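You operate a simulated robot arm through the tools that you are given. There is no shell and no other tool.

Carry out the task below with a simulated robot arm. There is one attempt and no reset: what you move stays moved.

Task
Top up the clear pot and ready the bench pump at 200 mL/min.
Fine: tip the yellow cup's water into the pot and stand the cup on the blue table; then dip tube in the pot, head clamped, dial set; leave the switch off. Set down upright: yellow cup.

It is judged by the outcome, as a careful person would: the job done as asked, and still so three seconds after it is handed in. It fails if anything else is knocked over, pushed out of place, dropped, spilled or broken.

Robot
A 7-joint arm with a three-finger gripper, fixed in place. Base frame: the origin is at the foot of the arm, x ahead of it, y to its left, z up; the work surface is at about z = 74. Readings come in cm, degrees, newtons and seconds.
Its first joint turns from -166.0 to 166.0 degrees. Payload 2.69 kg.
Tool frame: the origin (TCP) lies between the finger pads and is the grasp point; the fingertips stand 3 cm ahead of it; z points along the fingers, y is the line along which they close. Largest opening 12.8 cm; the body of the gripper starts 11.7 cm behind the TCP.
Orientation is that of the tool frame in the base frame, as a unit quaternion [w, x, y, z]. With the fingers straight down and closing along the base's y, the tool's x points along the base's -x, its y along +y and its z along -z.

Tools
- The arm moves only by the tool jog_arm. Its argument "targets" is a list of rows, each a list of 7 numbers: the turn, a rotation vector about the base's x, y, z in rad, then the shift along the base's x, y, z in cm, then the opening, from 0 (shut) to 1 (fully open). In form: [[rx, ry, rz, tx, ty, tz, jaw], ...]. A call has 1 to 20 rows; each row shifts and turns the commanded pose from where the row before left it. A row lasts 0.2 s, in which the tool goes at most 5 cm and 8.6 degrees; a call with a longer step from one row to the next is refused whole, and so is a gripper value outside its range. A pose out of reach is approached as far as the arm can. The call stops where the force on the tool passes 90 N (or 10 N more than at its start, if that is more) or the arm is blocked; 0.2 s more then pass. The fingers move at their own pace and stop on an object; they squeeze with about 26 N. The grip force told is the motor's: it shows also when the fingers shut on nothing. Time passes only in rows, and 0.2 s behind the last, so rows that do not move let the fingers close. The reply holds the time, the measured pose of the TCP, the force on the tool along the base axes, the opening and the grip force, in the units named above and with some noise, with the torque about the TCP (base axes, N m) and any sound that the robot's microphone picked up, and new pictures: "views" is both (left out), scene, wrist or none.
- Cameras (640 x 400 px; columns grow to the right, rows downward): "scene" is fixed at [40.42, -51.06, 158.32]; the picture's right is [0.83, -0.56, 0.00], its down [-0.48, -0.71, -0.51] and it looks along [0.28, 0.42, -0.86] (base axes); focal length 259 px, centre (320, 200). "wrist" rides on the gripper at [5.8, 5.4, -13.1] in the tool frame; the picture's right is [-0.68, 0.74, 0.00], its down [-0.62, -0.57, -0.55] and it looks along [-0.40, -0.37, 0.84] (tool axes); focal length 234 px, centre (320, 200). There is no depth. A picture from a camera that has moved, and an enlarged one, comes with that camera's place and axes in the base frame and with its lens. The place of the scene camera against the robot may be out by one fixed shift of up to 2.5 cm in any direction.
- move_column(by): slides the trunk up (or, below 0, down) by that many cm; the arm rides with it, the base frame stays. It gives what a move gives, with no picture.
- close_up(camera, box): a new picture of the part [left, top, right, bottom] of that camera's present view, enlarged. No time passes.
- job_done(): hands the job in; it is judged then, once.

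Places have to be worked out from the pictures, the camera data and where the tool is seen. Open the gripper and draw the arm clear of the work before you hand the job in, unless the task says otherwise.

The tools are called after "Call:" as a command line: name --pt "numbers of a row" for each row, then --argument value for the rest, lists and objects as JSON in quotes. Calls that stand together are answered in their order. jog_arm: Moves the arm, as the interface text tells. Its arguments: {"type":"object","properties":{"targets":{"type":"array"},"views":{"type":"string","enum":["both","scene","wrist","none"]}},"required":["targets"]} The other tools are called the same way: move_column (by) slides the trunk up or down; close_up (camera, box) takes an enlarged picture of a part of a camera's view; job_done () hands the job in.

At the start:

```text
time_s: 0.0
eef_pos: [73.21, -14.93, 123.83]
tool_rot: [0.0, 0.0, 1.0, 0.0]
contact_force: [0.6, 0.4, -0.1]
wrist_torque: [0.03, 0.01, 0.01]
finger_gap: 12.78
finger_force: 0.1
trunk travel left (down, up): [-12.5, 22.5]
```

scene: 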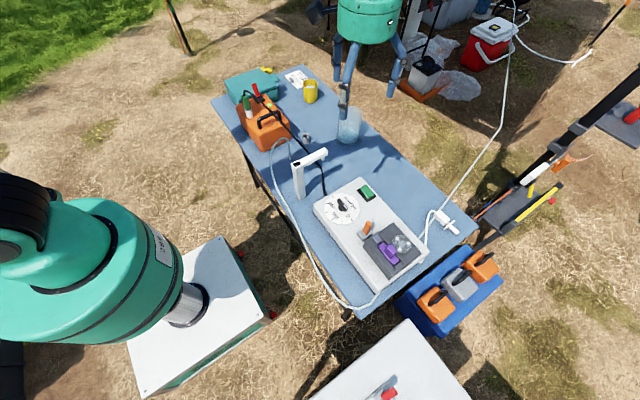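
wrist: 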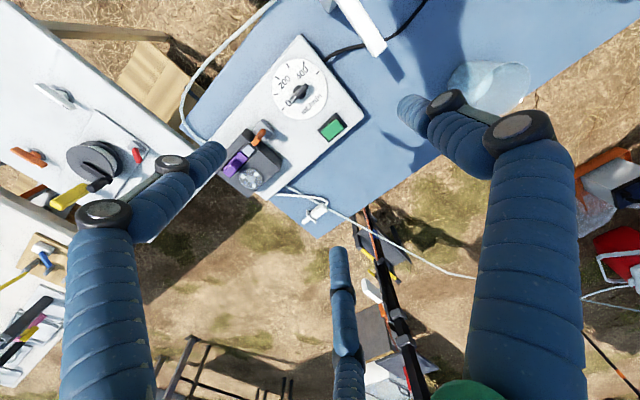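

The scene shows a blue table with the pump, the clear pot, and a yellow cup. I'll take close-ups first to see details.

Call:
close_up --camera "scene" --box '[200, 50, 360, 150]'

Call:
close_up --camera "scene" --box '[260, 130, 420, 230]'

Call:
close_up --camera "scene" --box '[310, 190, 470, 290]'

Call:
close_up --camera "wrist" --box '[180, 0, 400, 220]'

```text
4.00 times, centred on (280, 100) of scene
camera zoom: at [40.42, -51.06, 158.32], right [0.83, -0.56, 0.0], down [-0.48, -0.71, -0.51], along [0.28, 0.42, -0.86], focal length 1036 px, centre (480, 600)
```

zoom: 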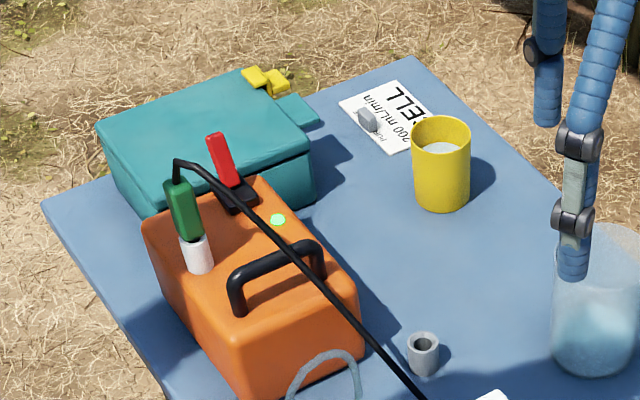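

```text
4.00 times, centred on (340, 180) of scene
camera zoom: at [40.42, -51.06, 158.32], right [0.83, -0.56, 0.0], down [-0.48, -0.71, -0.51], along [0.28, 0.42, -0.86], focal length 1036 px, centre (240, 280)
```

zoom: 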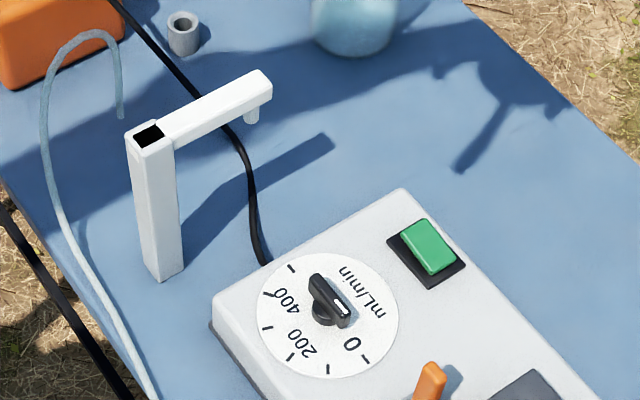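

```text
4.00 times, centred on (390, 240) of scene
camera zoom: at [40.42, -51.06, 158.32], right [0.83, -0.56, 0.0], down [-0.48, -0.71, -0.51], along [0.28, 0.42, -0.86], focal length 1036 px, centre (40, 40)
```

zoom: 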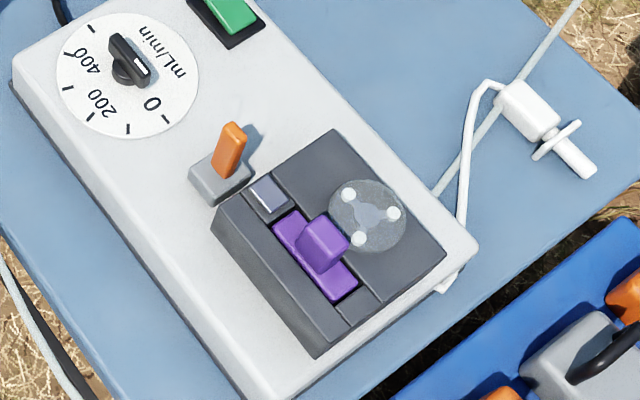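

```text
1.82 times, centred on (290, 110) of wrist
camera zoom: at [67.41, -9.62, 136.99], right [0.68, 0.74, 0.0], down [0.62, -0.57, 0.55], along [0.4, -0.37, -0.84], focal length 426 px, centre (374, 364)
```

zoom: 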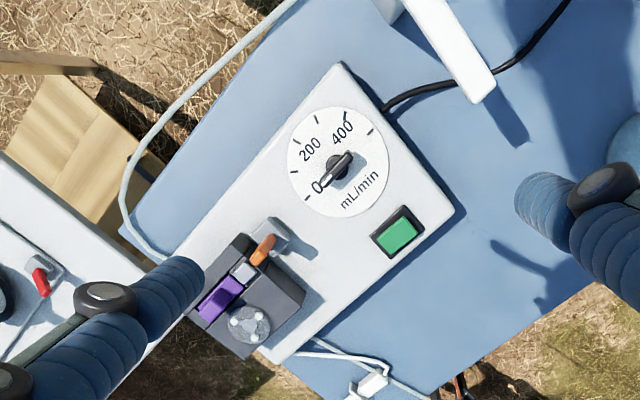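

Before moving I'll look more carefully at the gripper, the hose end/stand, the connector piece and the rest of the table.

Call:
close_up --camera "scene" --box '[300, 0, 440, 120]'

Call:
close_up --camera "scene" --box '[260, 130, 340, 200]'

Call:
close_up --camera "scene" --box '[360, 200, 470, 290]'

Call:
close_up --camera "scene" --box '[270, 60, 340, 110]'

Call:
close_up --camera "wrist" --box '[210, 110, 300, 200]'

```text
3.33 times, centred on (370, 60) of scene
camera zoom: at [40.42, -51.06, 158.32], right [0.83, -0.56, 0.0], down [-0.48, -0.71, -0.51], along [0.28, 0.42, -0.86], focal length 863 px, centre (153, 667)
```

zoom: 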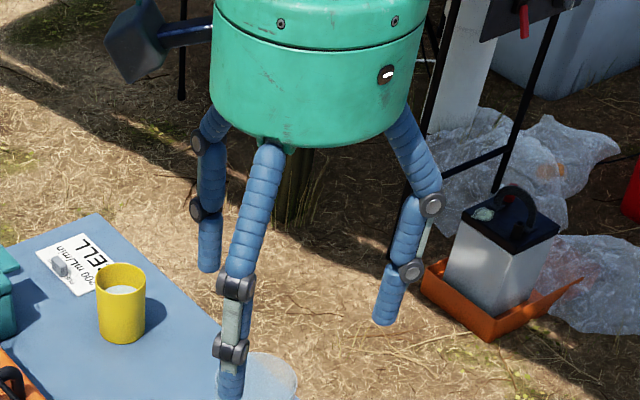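

```text
5.71 times, centred on (300, 165) of scene
camera zoom: at [40.42, -51.06, 158.32], right [0.83, -0.56, 0.0], down [-0.48, -0.71, -0.51], along [0.28, 0.42, -0.86], focal length 1480 px, centre (434, 400)
```

zoom: 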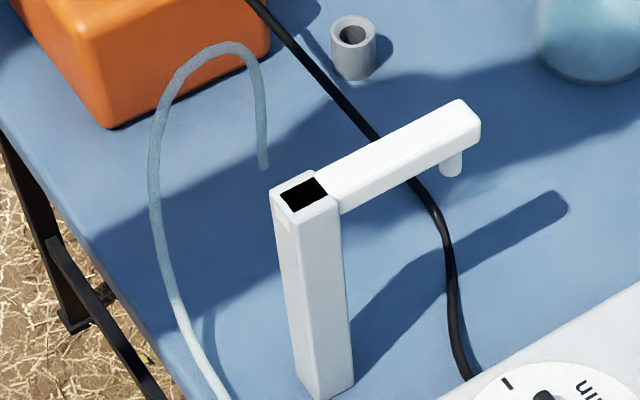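

```text
4.44 times, centred on (415, 245) of scene
camera zoom: at [40.42, -51.06, 158.32], right [0.83, -0.56, 0.0], down [-0.48, -0.71, -0.51], along [0.28, 0.42, -0.86], focal length 1151 px, centre (-102, 0)
```

zoom: 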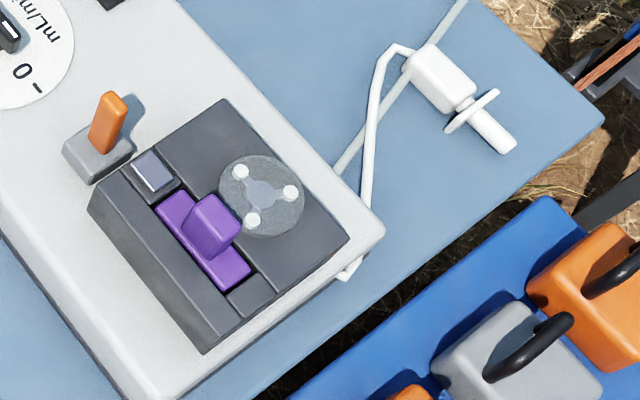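

```text
8.00 times, centred on (305, 85) of scene
camera zoom: at [40.42, -51.06, 158.32], right [0.83, -0.56, 0.0], down [-0.48, -0.71, -0.51], along [0.28, 0.42, -0.86], focal length 2072 px, centre (440, 1120)
```

zoom: 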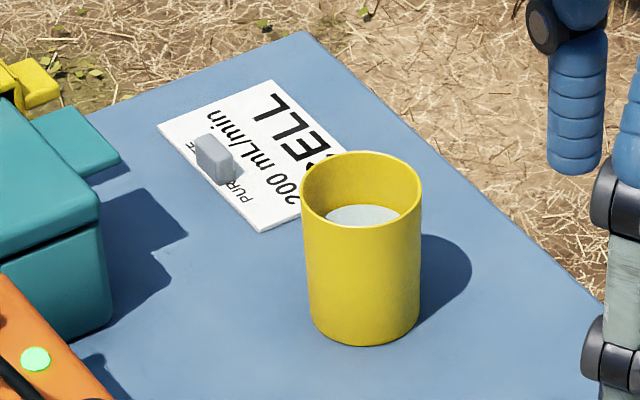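

```text
4.44 times, centred on (255, 155) of wrist
camera zoom: at [67.41, -9.62, 136.99], right [0.68, 0.74, 0.0], down [0.62, -0.57, 0.55], along [0.4, -0.37, -0.84], focal length 1041 px, centre (609, 400)
```

zoom: 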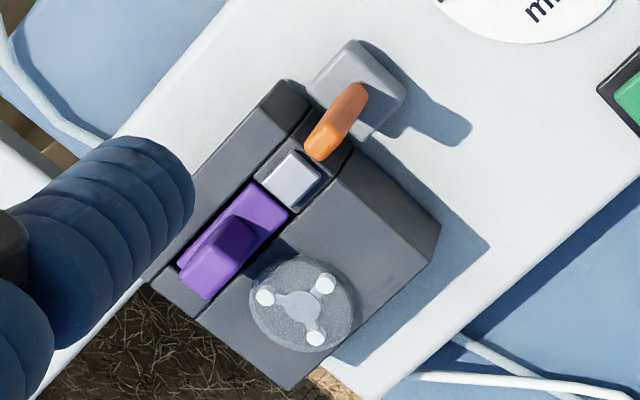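

The gripper appears to have three styled fingers; I'll close it in free air to see how they really move before planning any grasps.

Call:
jog_arm --pt "0 0 0 0 0 0 0" --pt "0 0 0 0 0 0 0" --pt "0 0 0 0 0 0 0" --views "both"

```text
time_s: 0.8
eef_pos: [73.26, -14.96, 123.9]
tool_rot: [-0.001, 0.0, 1.0, 0.0]
contact_force: [-0.4, -0.2, 0.6]
wrist_torque: [0.03, -0.04, 0.0]
finger_gap: 0.2
finger_force: 26.2
trunk travel left (down, up): [-12.5, 22.5]
camera wrist: at [67.42, -9.62, 136.99], right [0.68, 0.74, 0.0], down [0.62, -0.57, 0.55], along [0.4, -0.37, -0.84], focal length 234 px, centre (320, 200)
```

scene: 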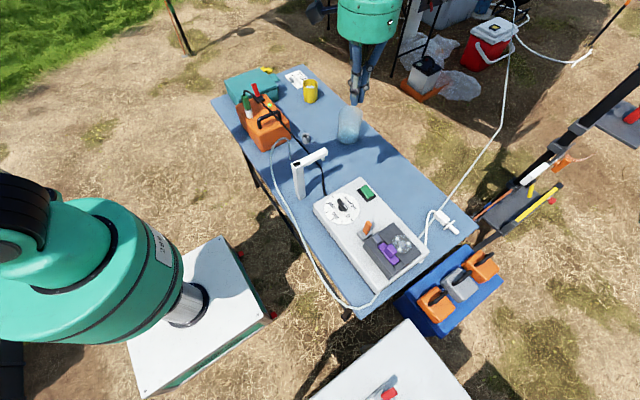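
wrist: 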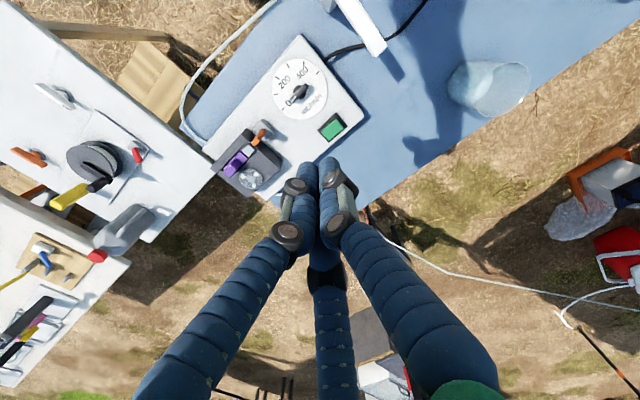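

All three fingers gather at the centre. I'll zoom in on the closed fingertips and on the part of the bench now visible.

Call:
close_up --camera "wrist" --box '[260, 140, 380, 260]'

Call:
close_up --camera "wrist" --box '[180, 80, 300, 200]'

Call:
close_up --camera "scene" --box '[330, 0, 400, 110]'

Call:
close_up --camera "wrist" --box '[420, 40, 540, 120]'

Call:
close_up --camera "wrist" --box '[0, 60, 180, 260]'

```text
3.33 times, centred on (320, 200) of wrist
camera zoom: at [67.42, -9.62, 136.99], right [0.68, 0.74, 0.0], down [0.62, -0.57, 0.55], along [0.4, -0.37, -0.84], focal length 781 px, centre (320, 200)
```

zoom: 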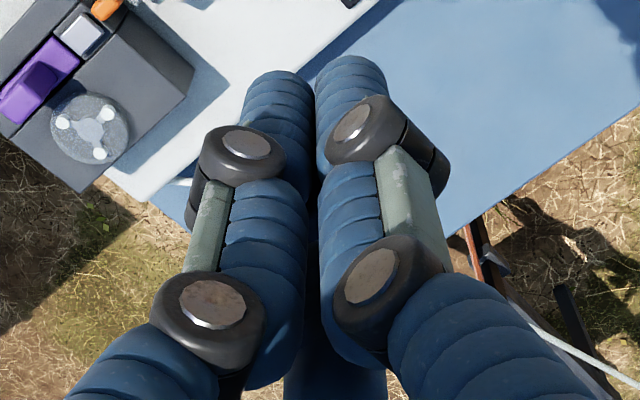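

```text
3.33 times, centred on (240, 140) of wrist
camera zoom: at [67.42, -9.62, 136.99], right [0.68, 0.74, 0.0], down [0.62, -0.57, 0.55], along [0.4, -0.37, -0.84], focal length 781 px, centre (587, 400)
```

zoom: 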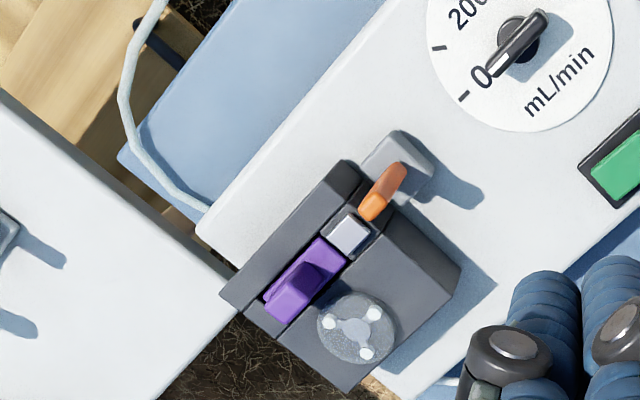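

```text
3.64 times, centred on (365, 55) of scene
camera zoom: at [40.42, -51.06, 158.32], right [0.83, -0.56, 0.0], down [-0.48, -0.71, -0.51], along [0.28, 0.42, -0.86], focal length 942 px, centre (156, 727)
```

zoom: 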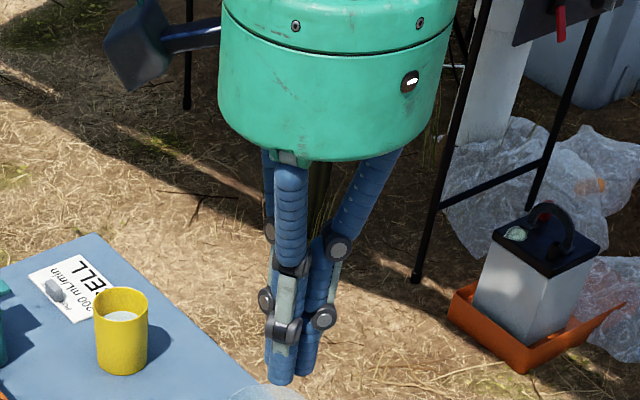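

```text
5.00 times, centred on (480, 80) of wrist
camera zoom: at [67.42, -9.62, 136.99], right [0.68, 0.74, 0.0], down [0.62, -0.57, 0.55], along [0.4, -0.37, -0.84], focal length 1171 px, centre (-480, 800)
```

zoom: 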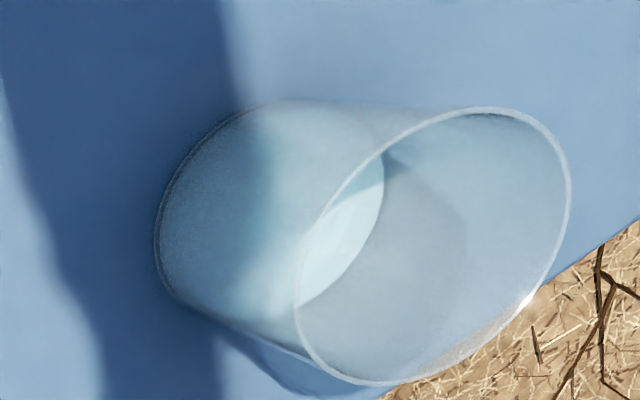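

```text
2.00 times, centred on (90, 160) of wrist
camera zoom: at [67.42, -9.62, 136.99], right [0.68, 0.74, 0.0], down [0.62, -0.57, 0.55], along [0.4, -0.37, -0.84], focal length 468 px, centre (780, 280)
```

zoom: 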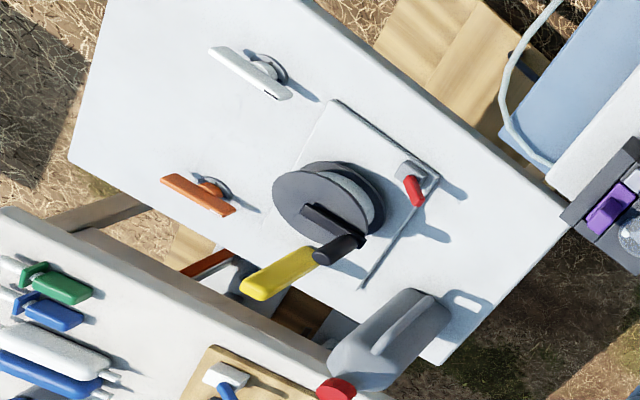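

The knob points at 0; the ticks step about 36° per 100 mL/min. I'll open the fingers and move above the pump head (about [76,-35]) to see its clamp and lever closely.

Call:
jog_arm --pt "0 0 0 0 -2.5 -2.5 1" --pt "0 0 0 0 -2.5 -2.5 1" --pt "0 0 0 0 -2.5 -2.5 1" --pt "0 0 0 0 -2.5 -2.5 1" --pt "0 0 0 0 -2.5 -2.5 1" --pt "0 0 0 0 -2.5 -2.5 1" --views "both"

```text
time_s: 2.2
eef_pos: [73.16, -30.02, 108.84]
tool_rot: [0.001, 0.001, 1.0, 0.0]
contact_force: [0.0, -0.1, 0.0]
wrist_torque: [0.02, 0.01, -0.04]
finger_gap: 12.79
finger_force: 0.1
trunk travel left (down, up): [-12.5, 22.5]
camera wrist: at [67.37, -24.7, 122.05], right [0.68, 0.74, 0.0], down [0.62, -0.57, 0.55], along [0.4, -0.37, -0.84], focal length 234 px, centre (320, 200)
```

scene: 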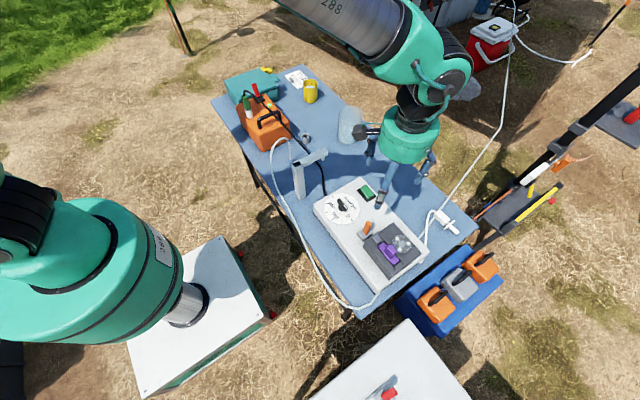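
wrist: 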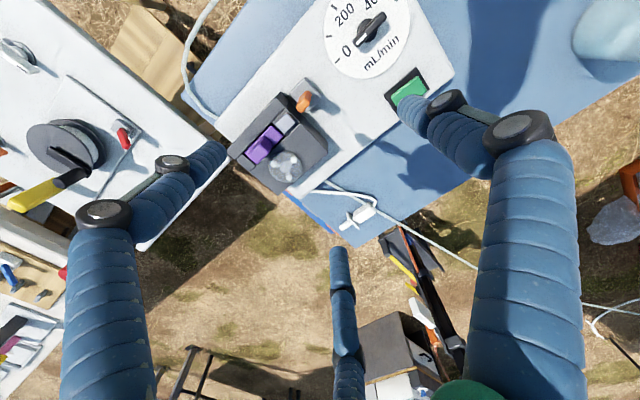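

Call:
close_up --camera "wrist" --box '[215, 75, 345, 205]'

Call:
close_up --camera "wrist" --box '[310, 0, 430, 110]'

Call:
close_up --camera "scene" --box '[350, 210, 430, 280]'

```text
3.08 times, centred on (280, 140) of wrist
camera zoom: at [67.37, -24.7, 122.05], right [0.68, 0.74, 0.0], down [0.62, -0.57, 0.55], along [0.4, -0.37, -0.84], focal length 720 px, centre (443, 385)
```

zoom: 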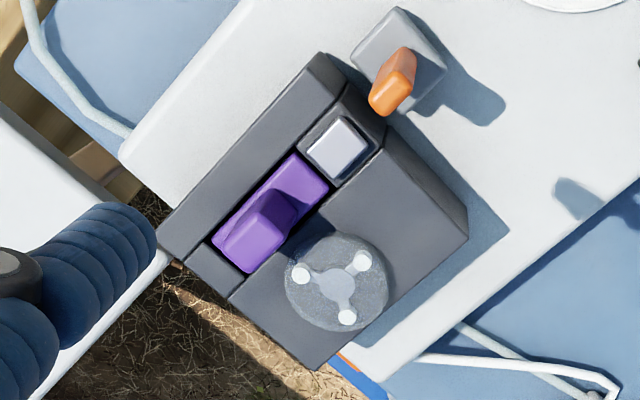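

```text
3.64 times, centred on (370, 55) of wrist
camera zoom: at [67.37, -24.7, 122.05], right [0.68, 0.74, 0.0], down [0.62, -0.57, 0.55], along [0.4, -0.37, -0.84], focal length 852 px, centre (138, 727)
```

zoom: 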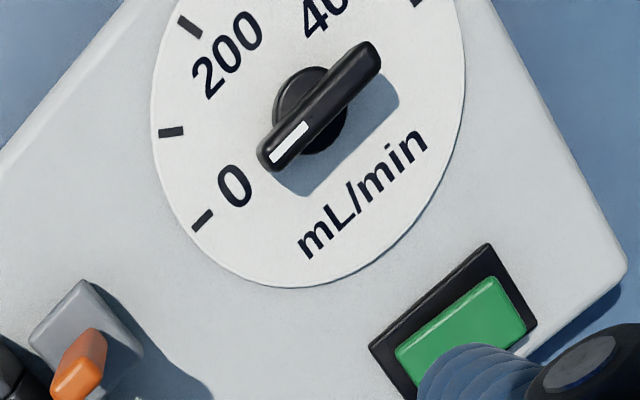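

```text
5.71 times, centred on (390, 245) of scene
camera zoom: at [40.42, -51.06, 158.32], right [0.83, -0.56, 0.0], down [-0.48, -0.71, -0.51], along [0.28, 0.42, -0.86], focal length 1480 px, centre (-80, -57)
```

zoom: 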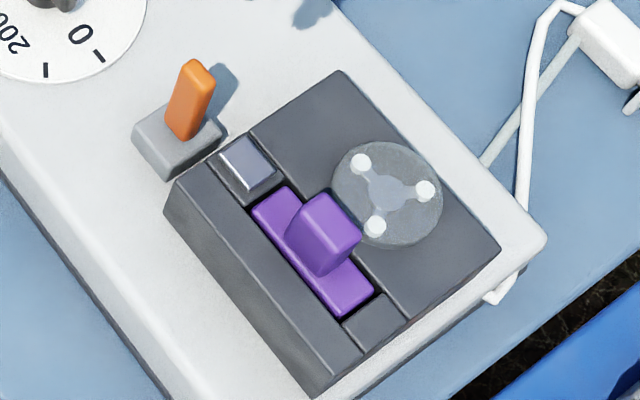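

I'll zoom on the paper card by the cup, since it may say how the pump is to be set up, and on the grey items nearby.

Call:
close_up --camera "scene" --box '[280, 60, 325, 95]'

Call:
close_up --camera "scene" --box '[220, 60, 310, 150]'

Call:
close_up --camera "wrist" --box '[310, 170, 400, 250]'

```text
11.43 times, centred on (302, 78) of scene
camera zoom: at [40.42, -51.06, 158.32], right [0.83, -0.56, 0.0], down [-0.48, -0.71, -0.51], along [0.28, 0.42, -0.86], focal length 2960 px, centre (520, 1600)
```

zoom: 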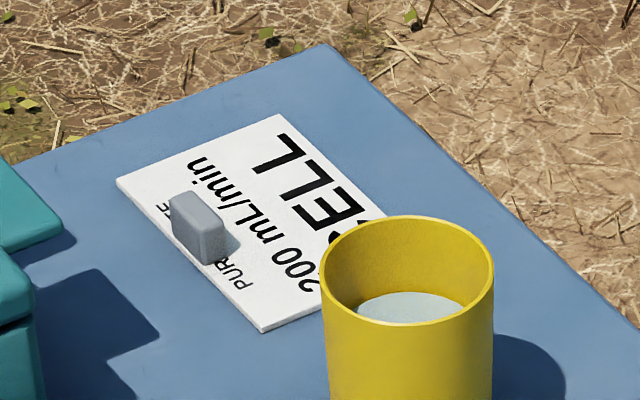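

```text
4.44 times, centred on (265, 105) of scene
camera zoom: at [40.42, -51.06, 158.32], right [0.83, -0.56, 0.0], down [-0.48, -0.71, -0.51], along [0.28, 0.42, -0.86], focal length 1151 px, centre (564, 622)
```

zoom: 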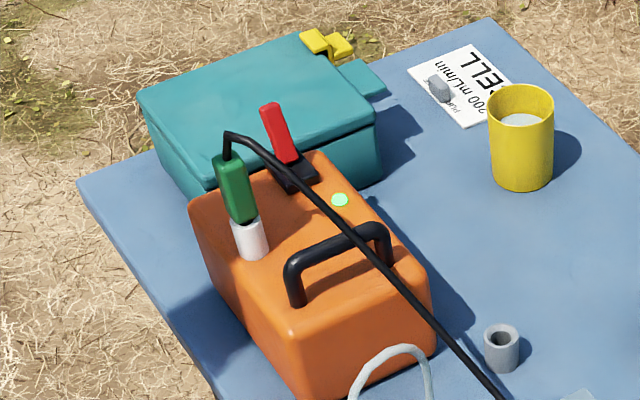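

```text
5.00 times, centred on (355, 210) of wrist
camera zoom: at [67.37, -24.7, 122.05], right [0.68, 0.74, 0.0], down [0.62, -0.57, 0.55], along [0.4, -0.37, -0.84], focal length 1171 px, centre (145, 150)
```

zoom: 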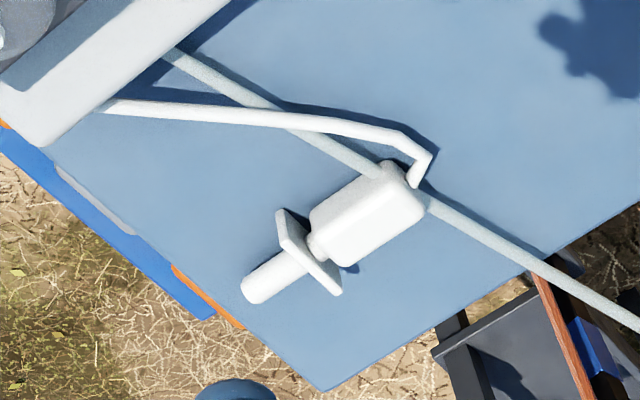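

The card reads "…WELL 200 mL/min PUR…". Next I'll look at the white stand and the free hose end from above, moving to about [62,0,112].

Call:
jog_arm --pt "0 0 0 -1.5 4 0.5 1" --pt "0 0 0 -1.5 4 0.5 1" --pt "0 0 0 -1.5 4 0.5 1" --pt "0 0 0 -1.5 4 0.5 1" --pt "0 0 0 -1.5 4 0.5 1" --pt "0 0 0 -1.5 4 0.5 1" --pt "0 0 0 -1.5 4 0 1" --views "both"

```text
time_s: 3.8
eef_pos: [62.96, -1.84, 111.88]
tool_rot: [0.0, 0.001, 1.0, 0.0]
contact_force: [-0.7, 0.0, 0.9]
wrist_torque: [0.06, 0.03, 0.02]
finger_gap: 12.8
finger_force: 0.2
trunk travel left (down, up): [-12.5, 22.5]
camera wrist: at [57.13, 3.4, 125.13], right [0.68, 0.74, 0.0], down [0.62, -0.57, 0.55], along [0.4, -0.37, -0.84], focal length 234 px, centre (320, 200)
```

scene: 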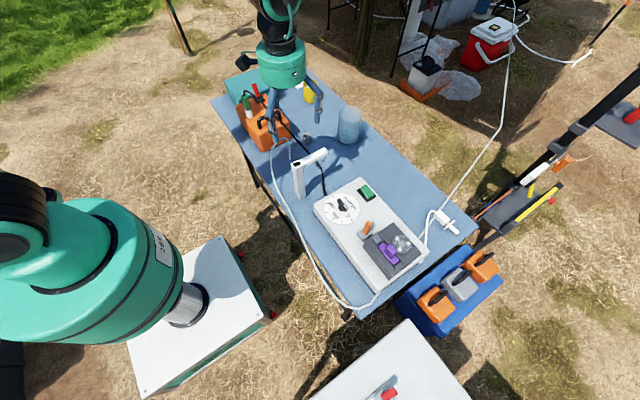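
wrist: 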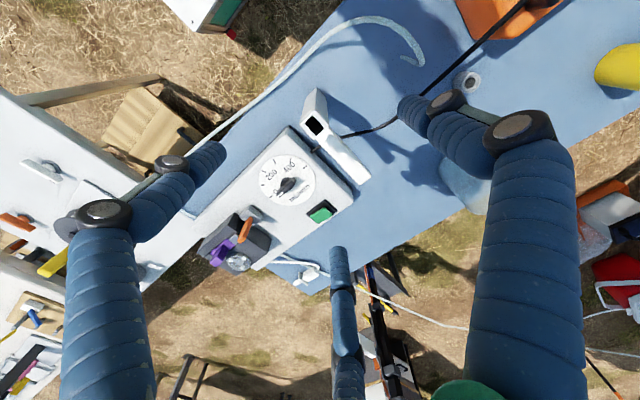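

Call:
close_up --camera "wrist" --box '[280, 0, 500, 190]'

Call:
close_up --camera "wrist" --box '[340, 0, 440, 90]'

Call:
close_up --camera "wrist" --box '[290, 80, 380, 190]'

```text
2.11 times, centred on (390, 95) of wrist
camera zoom: at [57.13, 3.4, 125.13], right [0.68, 0.74, 0.0], down [0.62, -0.57, 0.55], along [0.4, -0.37, -0.84], focal length 493 px, centre (173, 421)
```

zoom: 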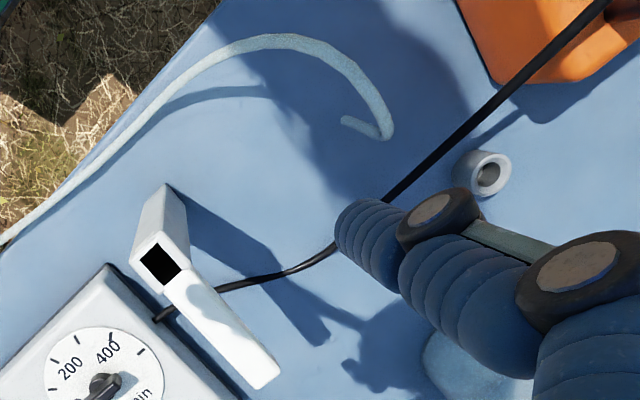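

```text
4.44 times, centred on (390, 45) of wrist
camera zoom: at [57.13, 3.4, 125.13], right [0.68, 0.74, 0.0], down [0.62, -0.57, 0.55], along [0.4, -0.37, -0.84], focal length 1041 px, centre (9, 889)
```

zoom: 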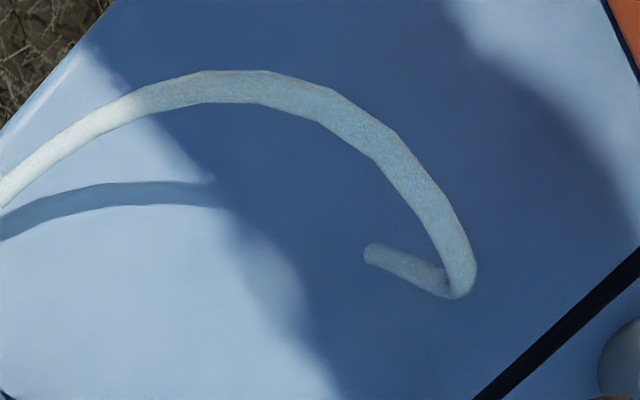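

```text
3.64 times, centred on (335, 135) of wrist
camera zoom: at [57.13, 3.4, 125.13], right [0.68, 0.74, 0.0], down [0.62, -0.57, 0.55], along [0.4, -0.37, -0.84], focal length 852 px, centre (266, 436)
```

zoom: 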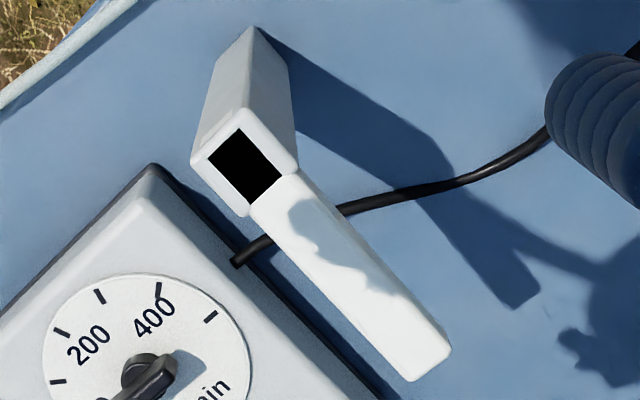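

The hose has a free end that arcs above the table with its tip pointing down; that is the dip tube. I'll re-check it in the current scene view to triangulate its tip.

Call:
close_up --camera "scene" --box '[260, 120, 360, 200]'

Call:
close_up --camera "scene" --box '[270, 130, 320, 170]'

```text
5.00 times, centred on (310, 160) of scene
camera zoom: at [40.42, -51.06, 158.32], right [0.83, -0.56, 0.0], down [-0.48, -0.71, -0.51], along [0.28, 0.42, -0.86], focal length 1295 px, centre (370, 400)
```

zoom: 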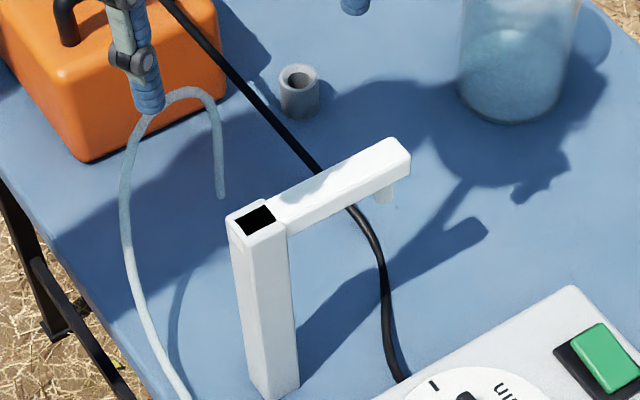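

```text
10.00 times, centred on (295, 150) of scene
camera zoom: at [40.42, -51.06, 158.32], right [0.83, -0.56, 0.0], down [-0.48, -0.71, -0.51], along [0.28, 0.42, -0.86], focal length 2590 px, centre (570, 700)
```

zoom: 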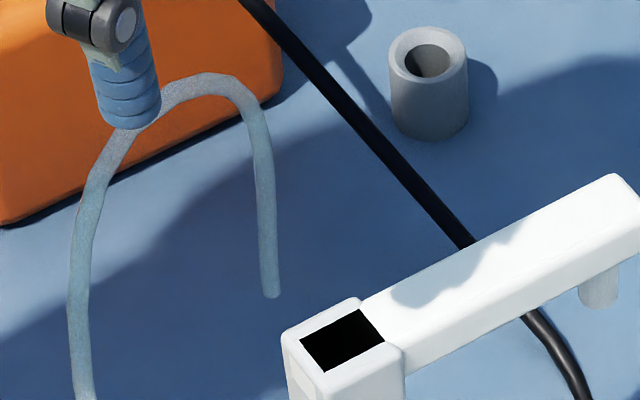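

Tip of the hose triangulates to about [67.7, 13.3, 76]. Cup is near [95, 41] and pot near [96.6, 12.4] (rim z≈86.5). I'll go up and yaw +60° for a vantage that shows cup and pot together.

Call:
jog_arm --pt "0 0 0.149 1.5 2.5 1.5 1" --pt "0 0 0.149 1.5 2.5 1.5 1" --pt "0 0 0.149 1.5 2.5 1.5 1" --pt "0 0 0.149 1.5 2.5 1.5 1" --pt "0 0 0.149 1.5 2.5 1.5 1" --pt "0 0 0.149 1.5 2.5 0 1" --pt "0 0 0.149 1.5 2.5 0 1" --views "both"

```text
time_s: 5.4
eef_pos: [73.41, 15.62, 119.3]
tool_rot: [-0.001, -0.499, 0.866, 0.0]
contact_force: [0.1, -0.9, 0.4]
wrist_torque: [0.04, 0.01, 0.02]
finger_gap: 12.8
finger_force: 0.0
trunk travel left (down, up): [-12.5, 22.5]
camera wrist: at [65.86, 13.2, 132.43], right [-0.3, 0.95, 0.0], down [0.8, 0.25, 0.55], along [0.52, 0.16, -0.84], focal length 234 px, centre (320, 200)
```

scene: 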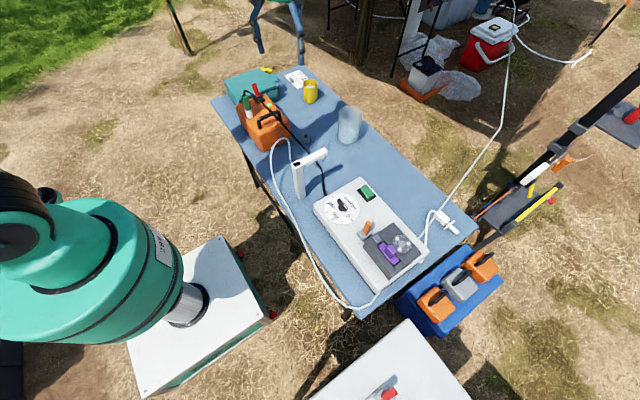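
wrist: 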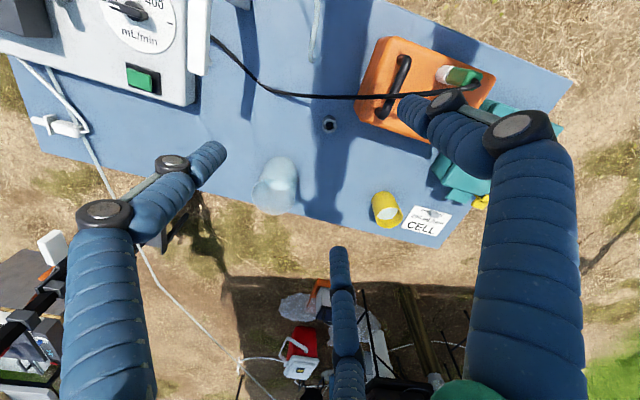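

Now both cup and pot are visible. I'll zoom for accurate triangulation and to read the card ("CELL 200 mL/min …").

Call:
close_up --camera "wrist" --box '[350, 170, 478, 250]'

Call:
close_up --camera "wrist" --box '[230, 140, 358, 220]'

Call:
close_up --camera "wrist" --box '[200, 0, 520, 200]'

Call:
close_up --camera "scene" --box '[240, 60, 400, 160]'

```text
5.00 times, centred on (414, 210) of wrist
camera zoom: at [65.86, 13.2, 132.43], right [-0.3, 0.95, 0.0], down [0.8, 0.25, 0.55], along [0.52, 0.16, -0.84], focal length 1171 px, centre (-150, 150)
```

zoom: 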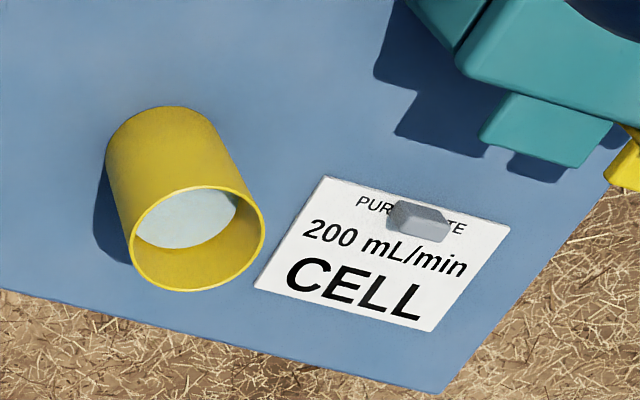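

```text
5.00 times, centred on (294, 180) of wrist
camera zoom: at [65.86, 13.2, 132.43], right [-0.3, 0.95, 0.0], down [0.8, 0.25, 0.55], along [0.52, 0.16, -0.84], focal length 1171 px, centre (450, 300)
```

zoom: 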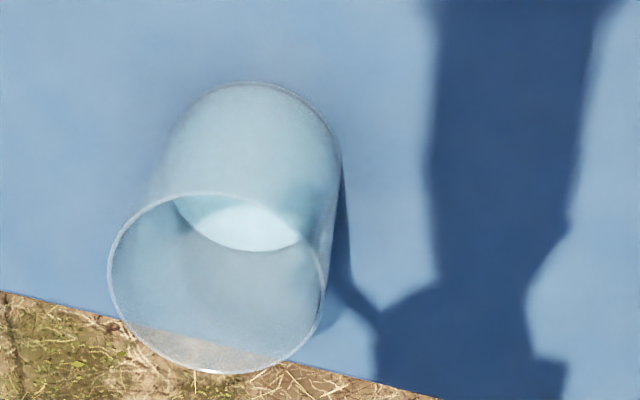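

```text
2.00 times, centred on (360, 100) of wrist
camera zoom: at [65.86, 13.2, 132.43], right [-0.3, 0.95, 0.0], down [0.8, 0.25, 0.55], along [0.52, 0.16, -0.84], focal length 468 px, centre (240, 400)
```

zoom: 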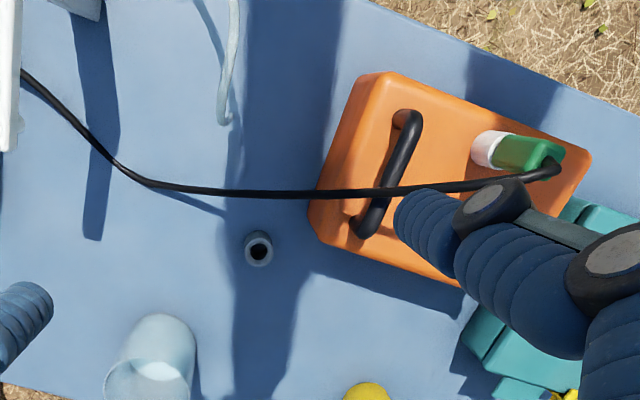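

```text
4.00 times, centred on (320, 110) of scene
camera zoom: at [40.42, -51.06, 158.32], right [0.83, -0.56, 0.0], down [-0.48, -0.71, -0.51], along [0.28, 0.42, -0.86], focal length 1036 px, centre (320, 560)
```

zoom: 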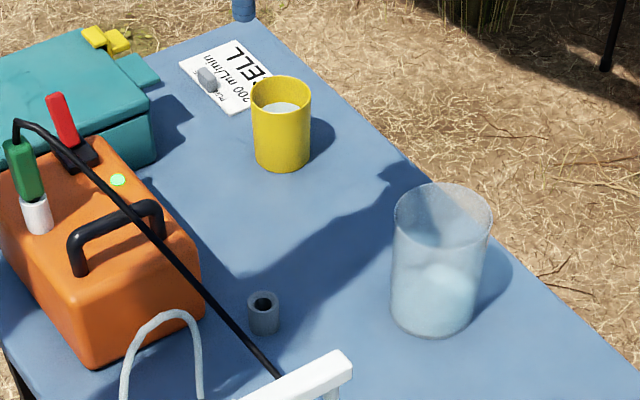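

Refined estimates: cup axis ≈ [96.2, 41.6], rim z≈83, Ø≈7; pot axis ≈ [95.8, 11.5], rim z≈88, Ø≈10. I'll tilt the tool to about 40° below horizontal heading toward the cup and come in above the free area.

Call:
jog_arm --pt "0.1256 -0.0725 0 2.1 2.1 -2.5 1" --pt "0.1256 -0.0725 0 2.1 2.1 -2.5 1" --pt "0.1256 -0.0725 0 2.1 2.1 -2.5 1" --pt "0.1256 -0.0725 0 2.1 2.1 -2.5 1" --pt "0.1256 -0.0725 0 2.1 2.1 -2.5 1" --pt "0.1256 -0.0725 0 2.1 2.1 -2.5 1" --views "both"

```text
time_s: 6.8
eef_pos: [85.88, 27.97, 104.53]
tool_rot: [0.367, -0.452, 0.785, 0.212]
contact_force: [-0.1, 0.3, 1.3]
wrist_torque: [-0.02, 0.06, 0.03]
finger_gap: 12.79
finger_force: 0.0
trunk travel left (down, up): [-12.5, 22.5]
camera wrist: at [74.39, 18.71, 108.47], right [-0.42, 0.75, 0.52], down [0.48, -0.31, 0.82], along [0.77, 0.59, -0.23], focal length 234 px, centre (320, 200)
```

scene: 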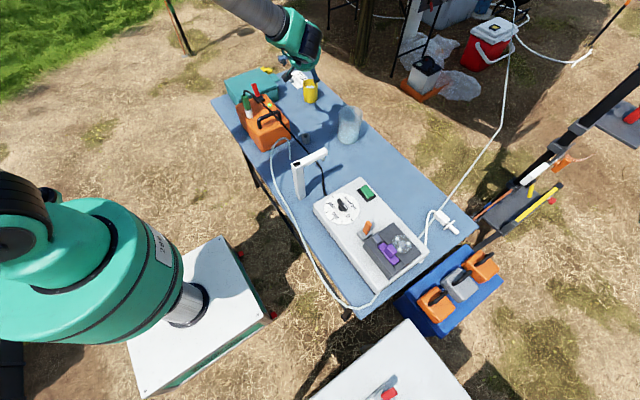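
wrist: 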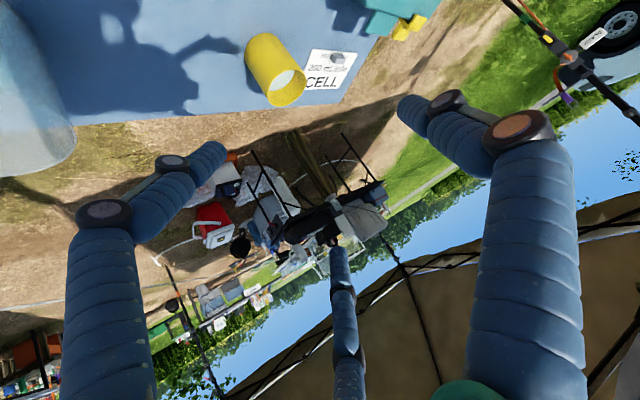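

The cup is in view ahead of the tilted hand. I'll zoom for a third bearing on the cup before the approach.

Call:
close_up --camera "wrist" --box '[224, 20, 352, 100]'

Call:
close_up --camera "scene" --box '[232, 20, 392, 120]'

```text
5.00 times, centred on (288, 60) of wrist
camera zoom: at [74.39, 18.71, 108.47], right [-0.42, 0.75, 0.52], down [0.48, -0.31, 0.82], along [0.77, 0.59, -0.23], focal length 1171 px, centre (480, 900)
```

zoom: 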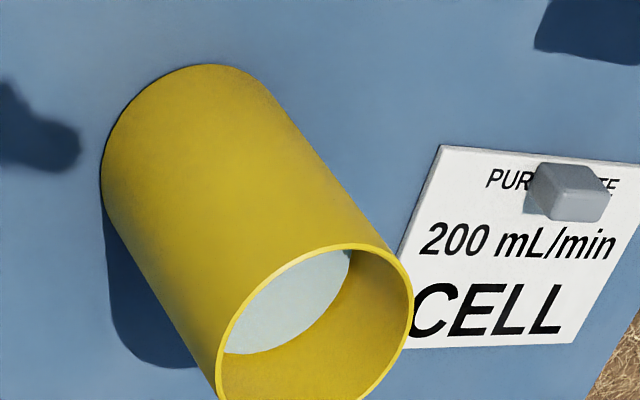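

```text
4.00 times, centred on (312, 70) of scene
camera zoom: at [40.42, -51.06, 158.32], right [0.83, -0.56, 0.0], down [-0.48, -0.71, -0.51], along [0.28, 0.42, -0.86], focal length 1036 px, centre (352, 720)
```

zoom: 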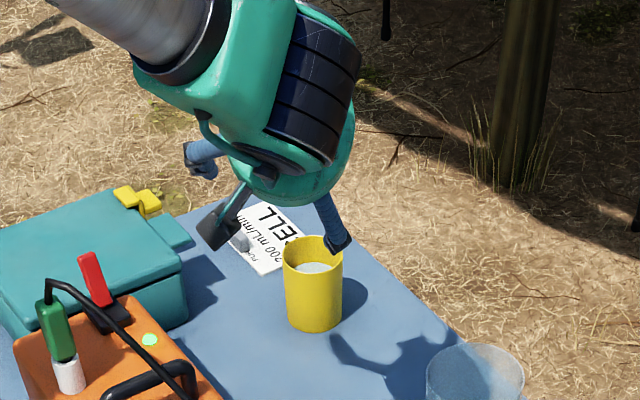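

Rim bearing agrees: cup axis ≈ [96.0, 41.6]. Moving to a pre-grasp point 13 cm back along the tool axis.

Call:
jog_arm --pt "0 0 0 1.28 1.25 -4.17 1" --pt "0 0 0 1.28 1.25 -4.17 1" --pt "0 0 0 1.28 1.25 -4.17 1" --pt "0 0 0 1.28 1.25 -4.17 1" --views "both"

```text
time_s: 7.8
eef_pos: [90.98, 32.98, 87.56]
tool_rot: [0.365, -0.452, 0.786, 0.211]
contact_force: [-0.6, 0.1, 0.6]
wrist_torque: [-0.08, 0.07, 0.0]
finger_gap: 12.77
finger_force: 0.2
trunk travel left (down, up): [-12.5, 22.5]
camera wrist: at [79.5, 23.7, 91.58], right [-0.42, 0.75, 0.52], down [0.48, -0.3, 0.82], along [0.77, 0.59, -0.23], focal length 234 px, centre (320, 200)
```

scene: 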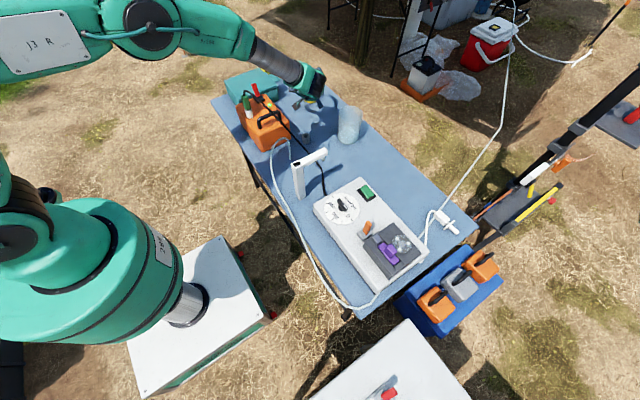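
wrist: 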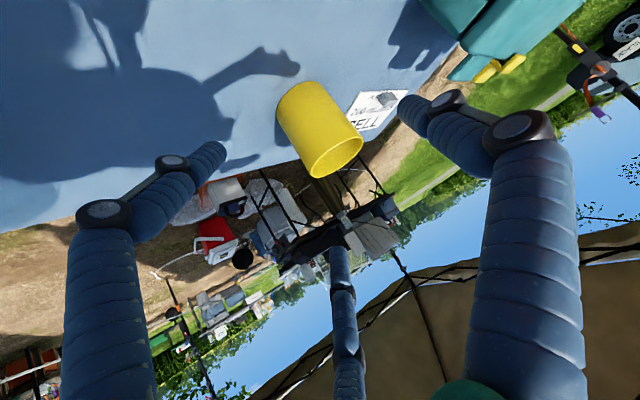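

Cup is centred between the fingers as predicted. Advancing half the way along the tool axis and checking.

Call:
jog_arm --pt "0 0 0 1.25 2.15 -2.0 1" --pt "0 0 0 1.25 2.15 -2.0 1" --views "both"

Call:
close_up --camera "scene" --box '[232, 50, 392, 150]'

```text
time_s: 8.4
eef_pos: [93.66, 37.47, 83.51]
tool_rot: [0.366, -0.451, 0.787, 0.211]
contact_force: [-0.2, 0.8, 0.8]
wrist_torque: [-0.02, 0.03, 0.01]
finger_gap: 12.78
finger_force: 0.1
trunk travel left (down, up): [-12.5, 22.5]
camera wrist: at [82.08, 28.18, 87.67], right [-0.42, 0.75, 0.52], down [0.48, -0.31, 0.82], along [0.77, 0.59, -0.23], focal length 234 px, centre (320, 200)
```

scene: 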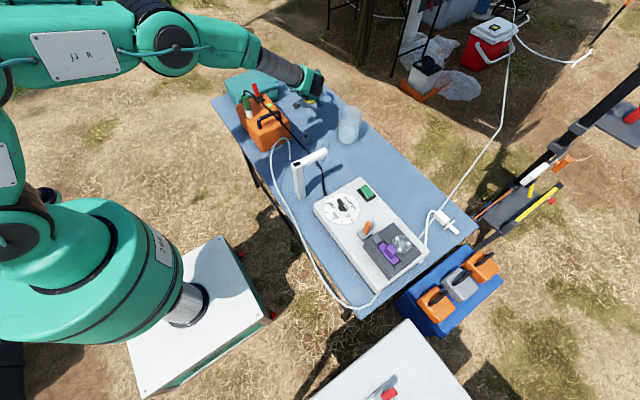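
wrist: 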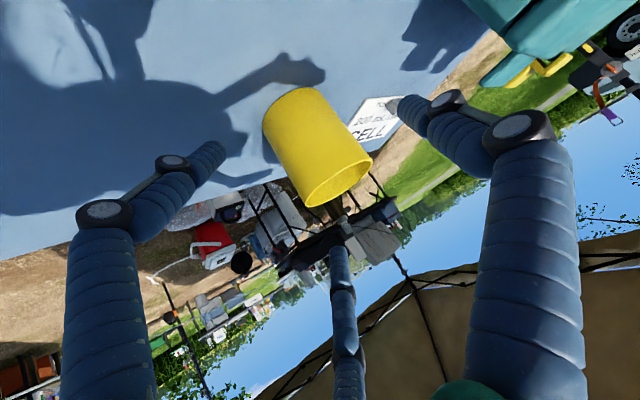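

```text
4.00 times, centred on (312, 100) of scene
camera zoom: at [40.42, -51.06, 158.32], right [0.83, -0.56, 0.0], down [-0.48, -0.71, -0.51], along [0.28, 0.42, -0.86], focal length 1036 px, centre (352, 600)
```

zoom: 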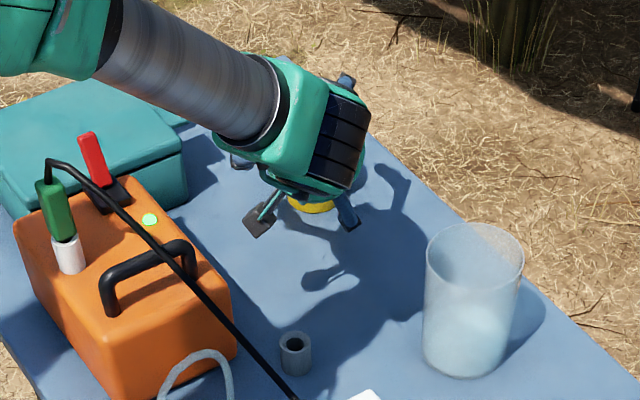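

Clear so far. Advancing the remaining ~6 cm so the TCP sits on the cup axis at z≈79.5.

Call:
jog_arm --pt "0 0 0 1.17 2.06 -2.0 1" --pt "0 0 0 1.17 2.06 -2.0 1" --pt "0 0 0 0 0 0 1" --views "both"

Call:
close_up --camera "scene" --box '[262, 60, 342, 110]'

```text
time_s: 9.2
eef_pos: [95.98, 41.35, 79.69]
tool_rot: [0.365, -0.451, 0.786, 0.212]
contact_force: [2.9, -1.6, 3.3]
wrist_torque: [-0.22, -0.18, 0.06]
finger_gap: 12.95
finger_force: 0.0
trunk travel left (down, up): [-12.5, 22.5]
camera wrist: at [84.42, 32.18, 83.67], right [-0.42, 0.75, 0.52], down [0.48, -0.31, 0.82], along [0.77, 0.59, -0.23], focal length 234 px, centre (320, 200)
```

scene: 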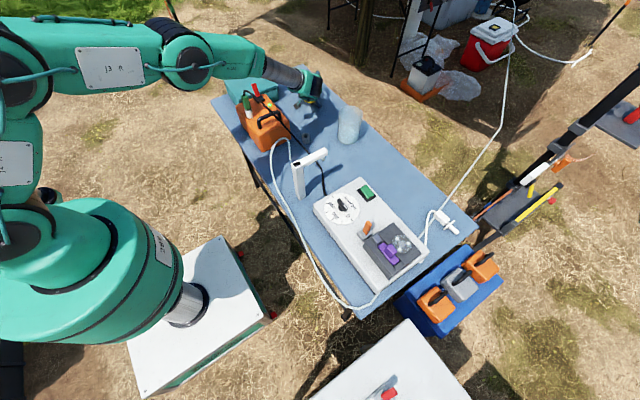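
wrist: 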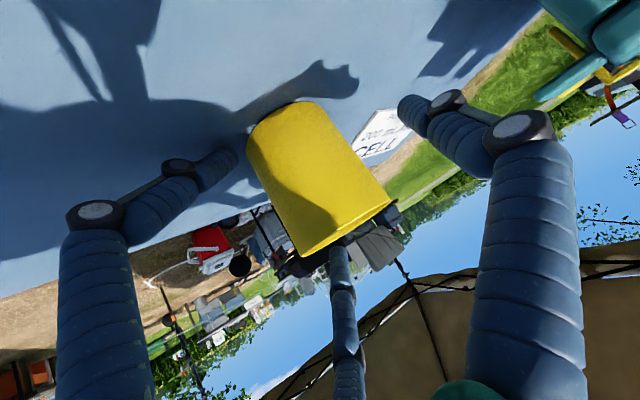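

```text
8.00 times, centred on (302, 85) of scene
camera zoom: at [40.42, -51.06, 158.32], right [0.83, -0.56, 0.0], down [-0.48, -0.71, -0.51], along [0.28, 0.42, -0.86], focal length 2072 px, centre (464, 1120)
```

zoom: 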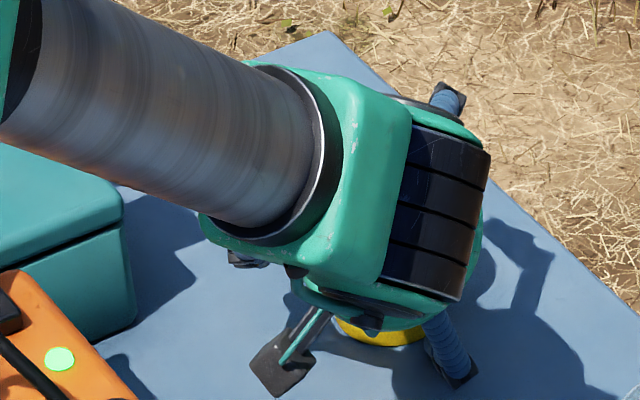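

The reading shows a few newtons and the lower-left finger has visibly shifted — with this tilt its tip is at about table height, so all three fingers seem to be real. I'll back straight off along the tool axis and check the force clears.

Call:
jog_arm --pt "0 0 0 -1.17 -2.06 2.0 1" --pt "0 0 0 -1.17 -2.06 2.0 1" --views "both"

```text
time_s: 9.8
eef_pos: [93.37, 37.68, 83.57]
tool_rot: [0.364, -0.453, 0.786, 0.212]
contact_force: [-0.6, -0.3, -0.2]
wrist_torque: [0.02, -0.01, -0.04]
finger_gap: 12.78
finger_force: 0.1
trunk travel left (down, up): [-12.5, 22.5]
camera wrist: at [81.83, 28.31, 87.62], right [-0.42, 0.75, 0.52], down [0.48, -0.3, 0.82], along [0.77, 0.59, -0.23], focal length 234 px, centre (320, 200)
```

scene: 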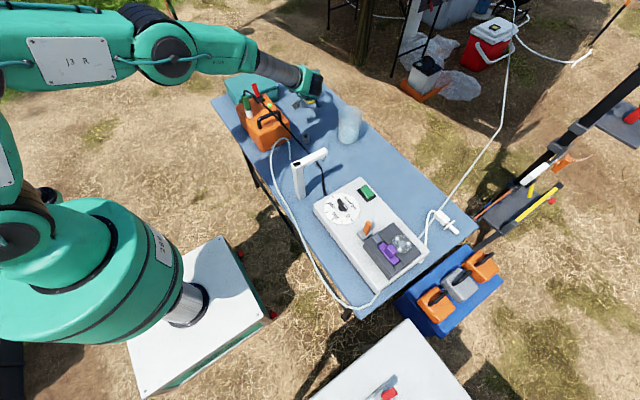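
wrist: 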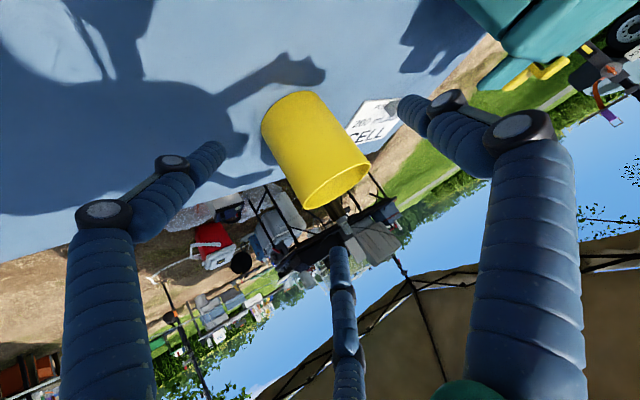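

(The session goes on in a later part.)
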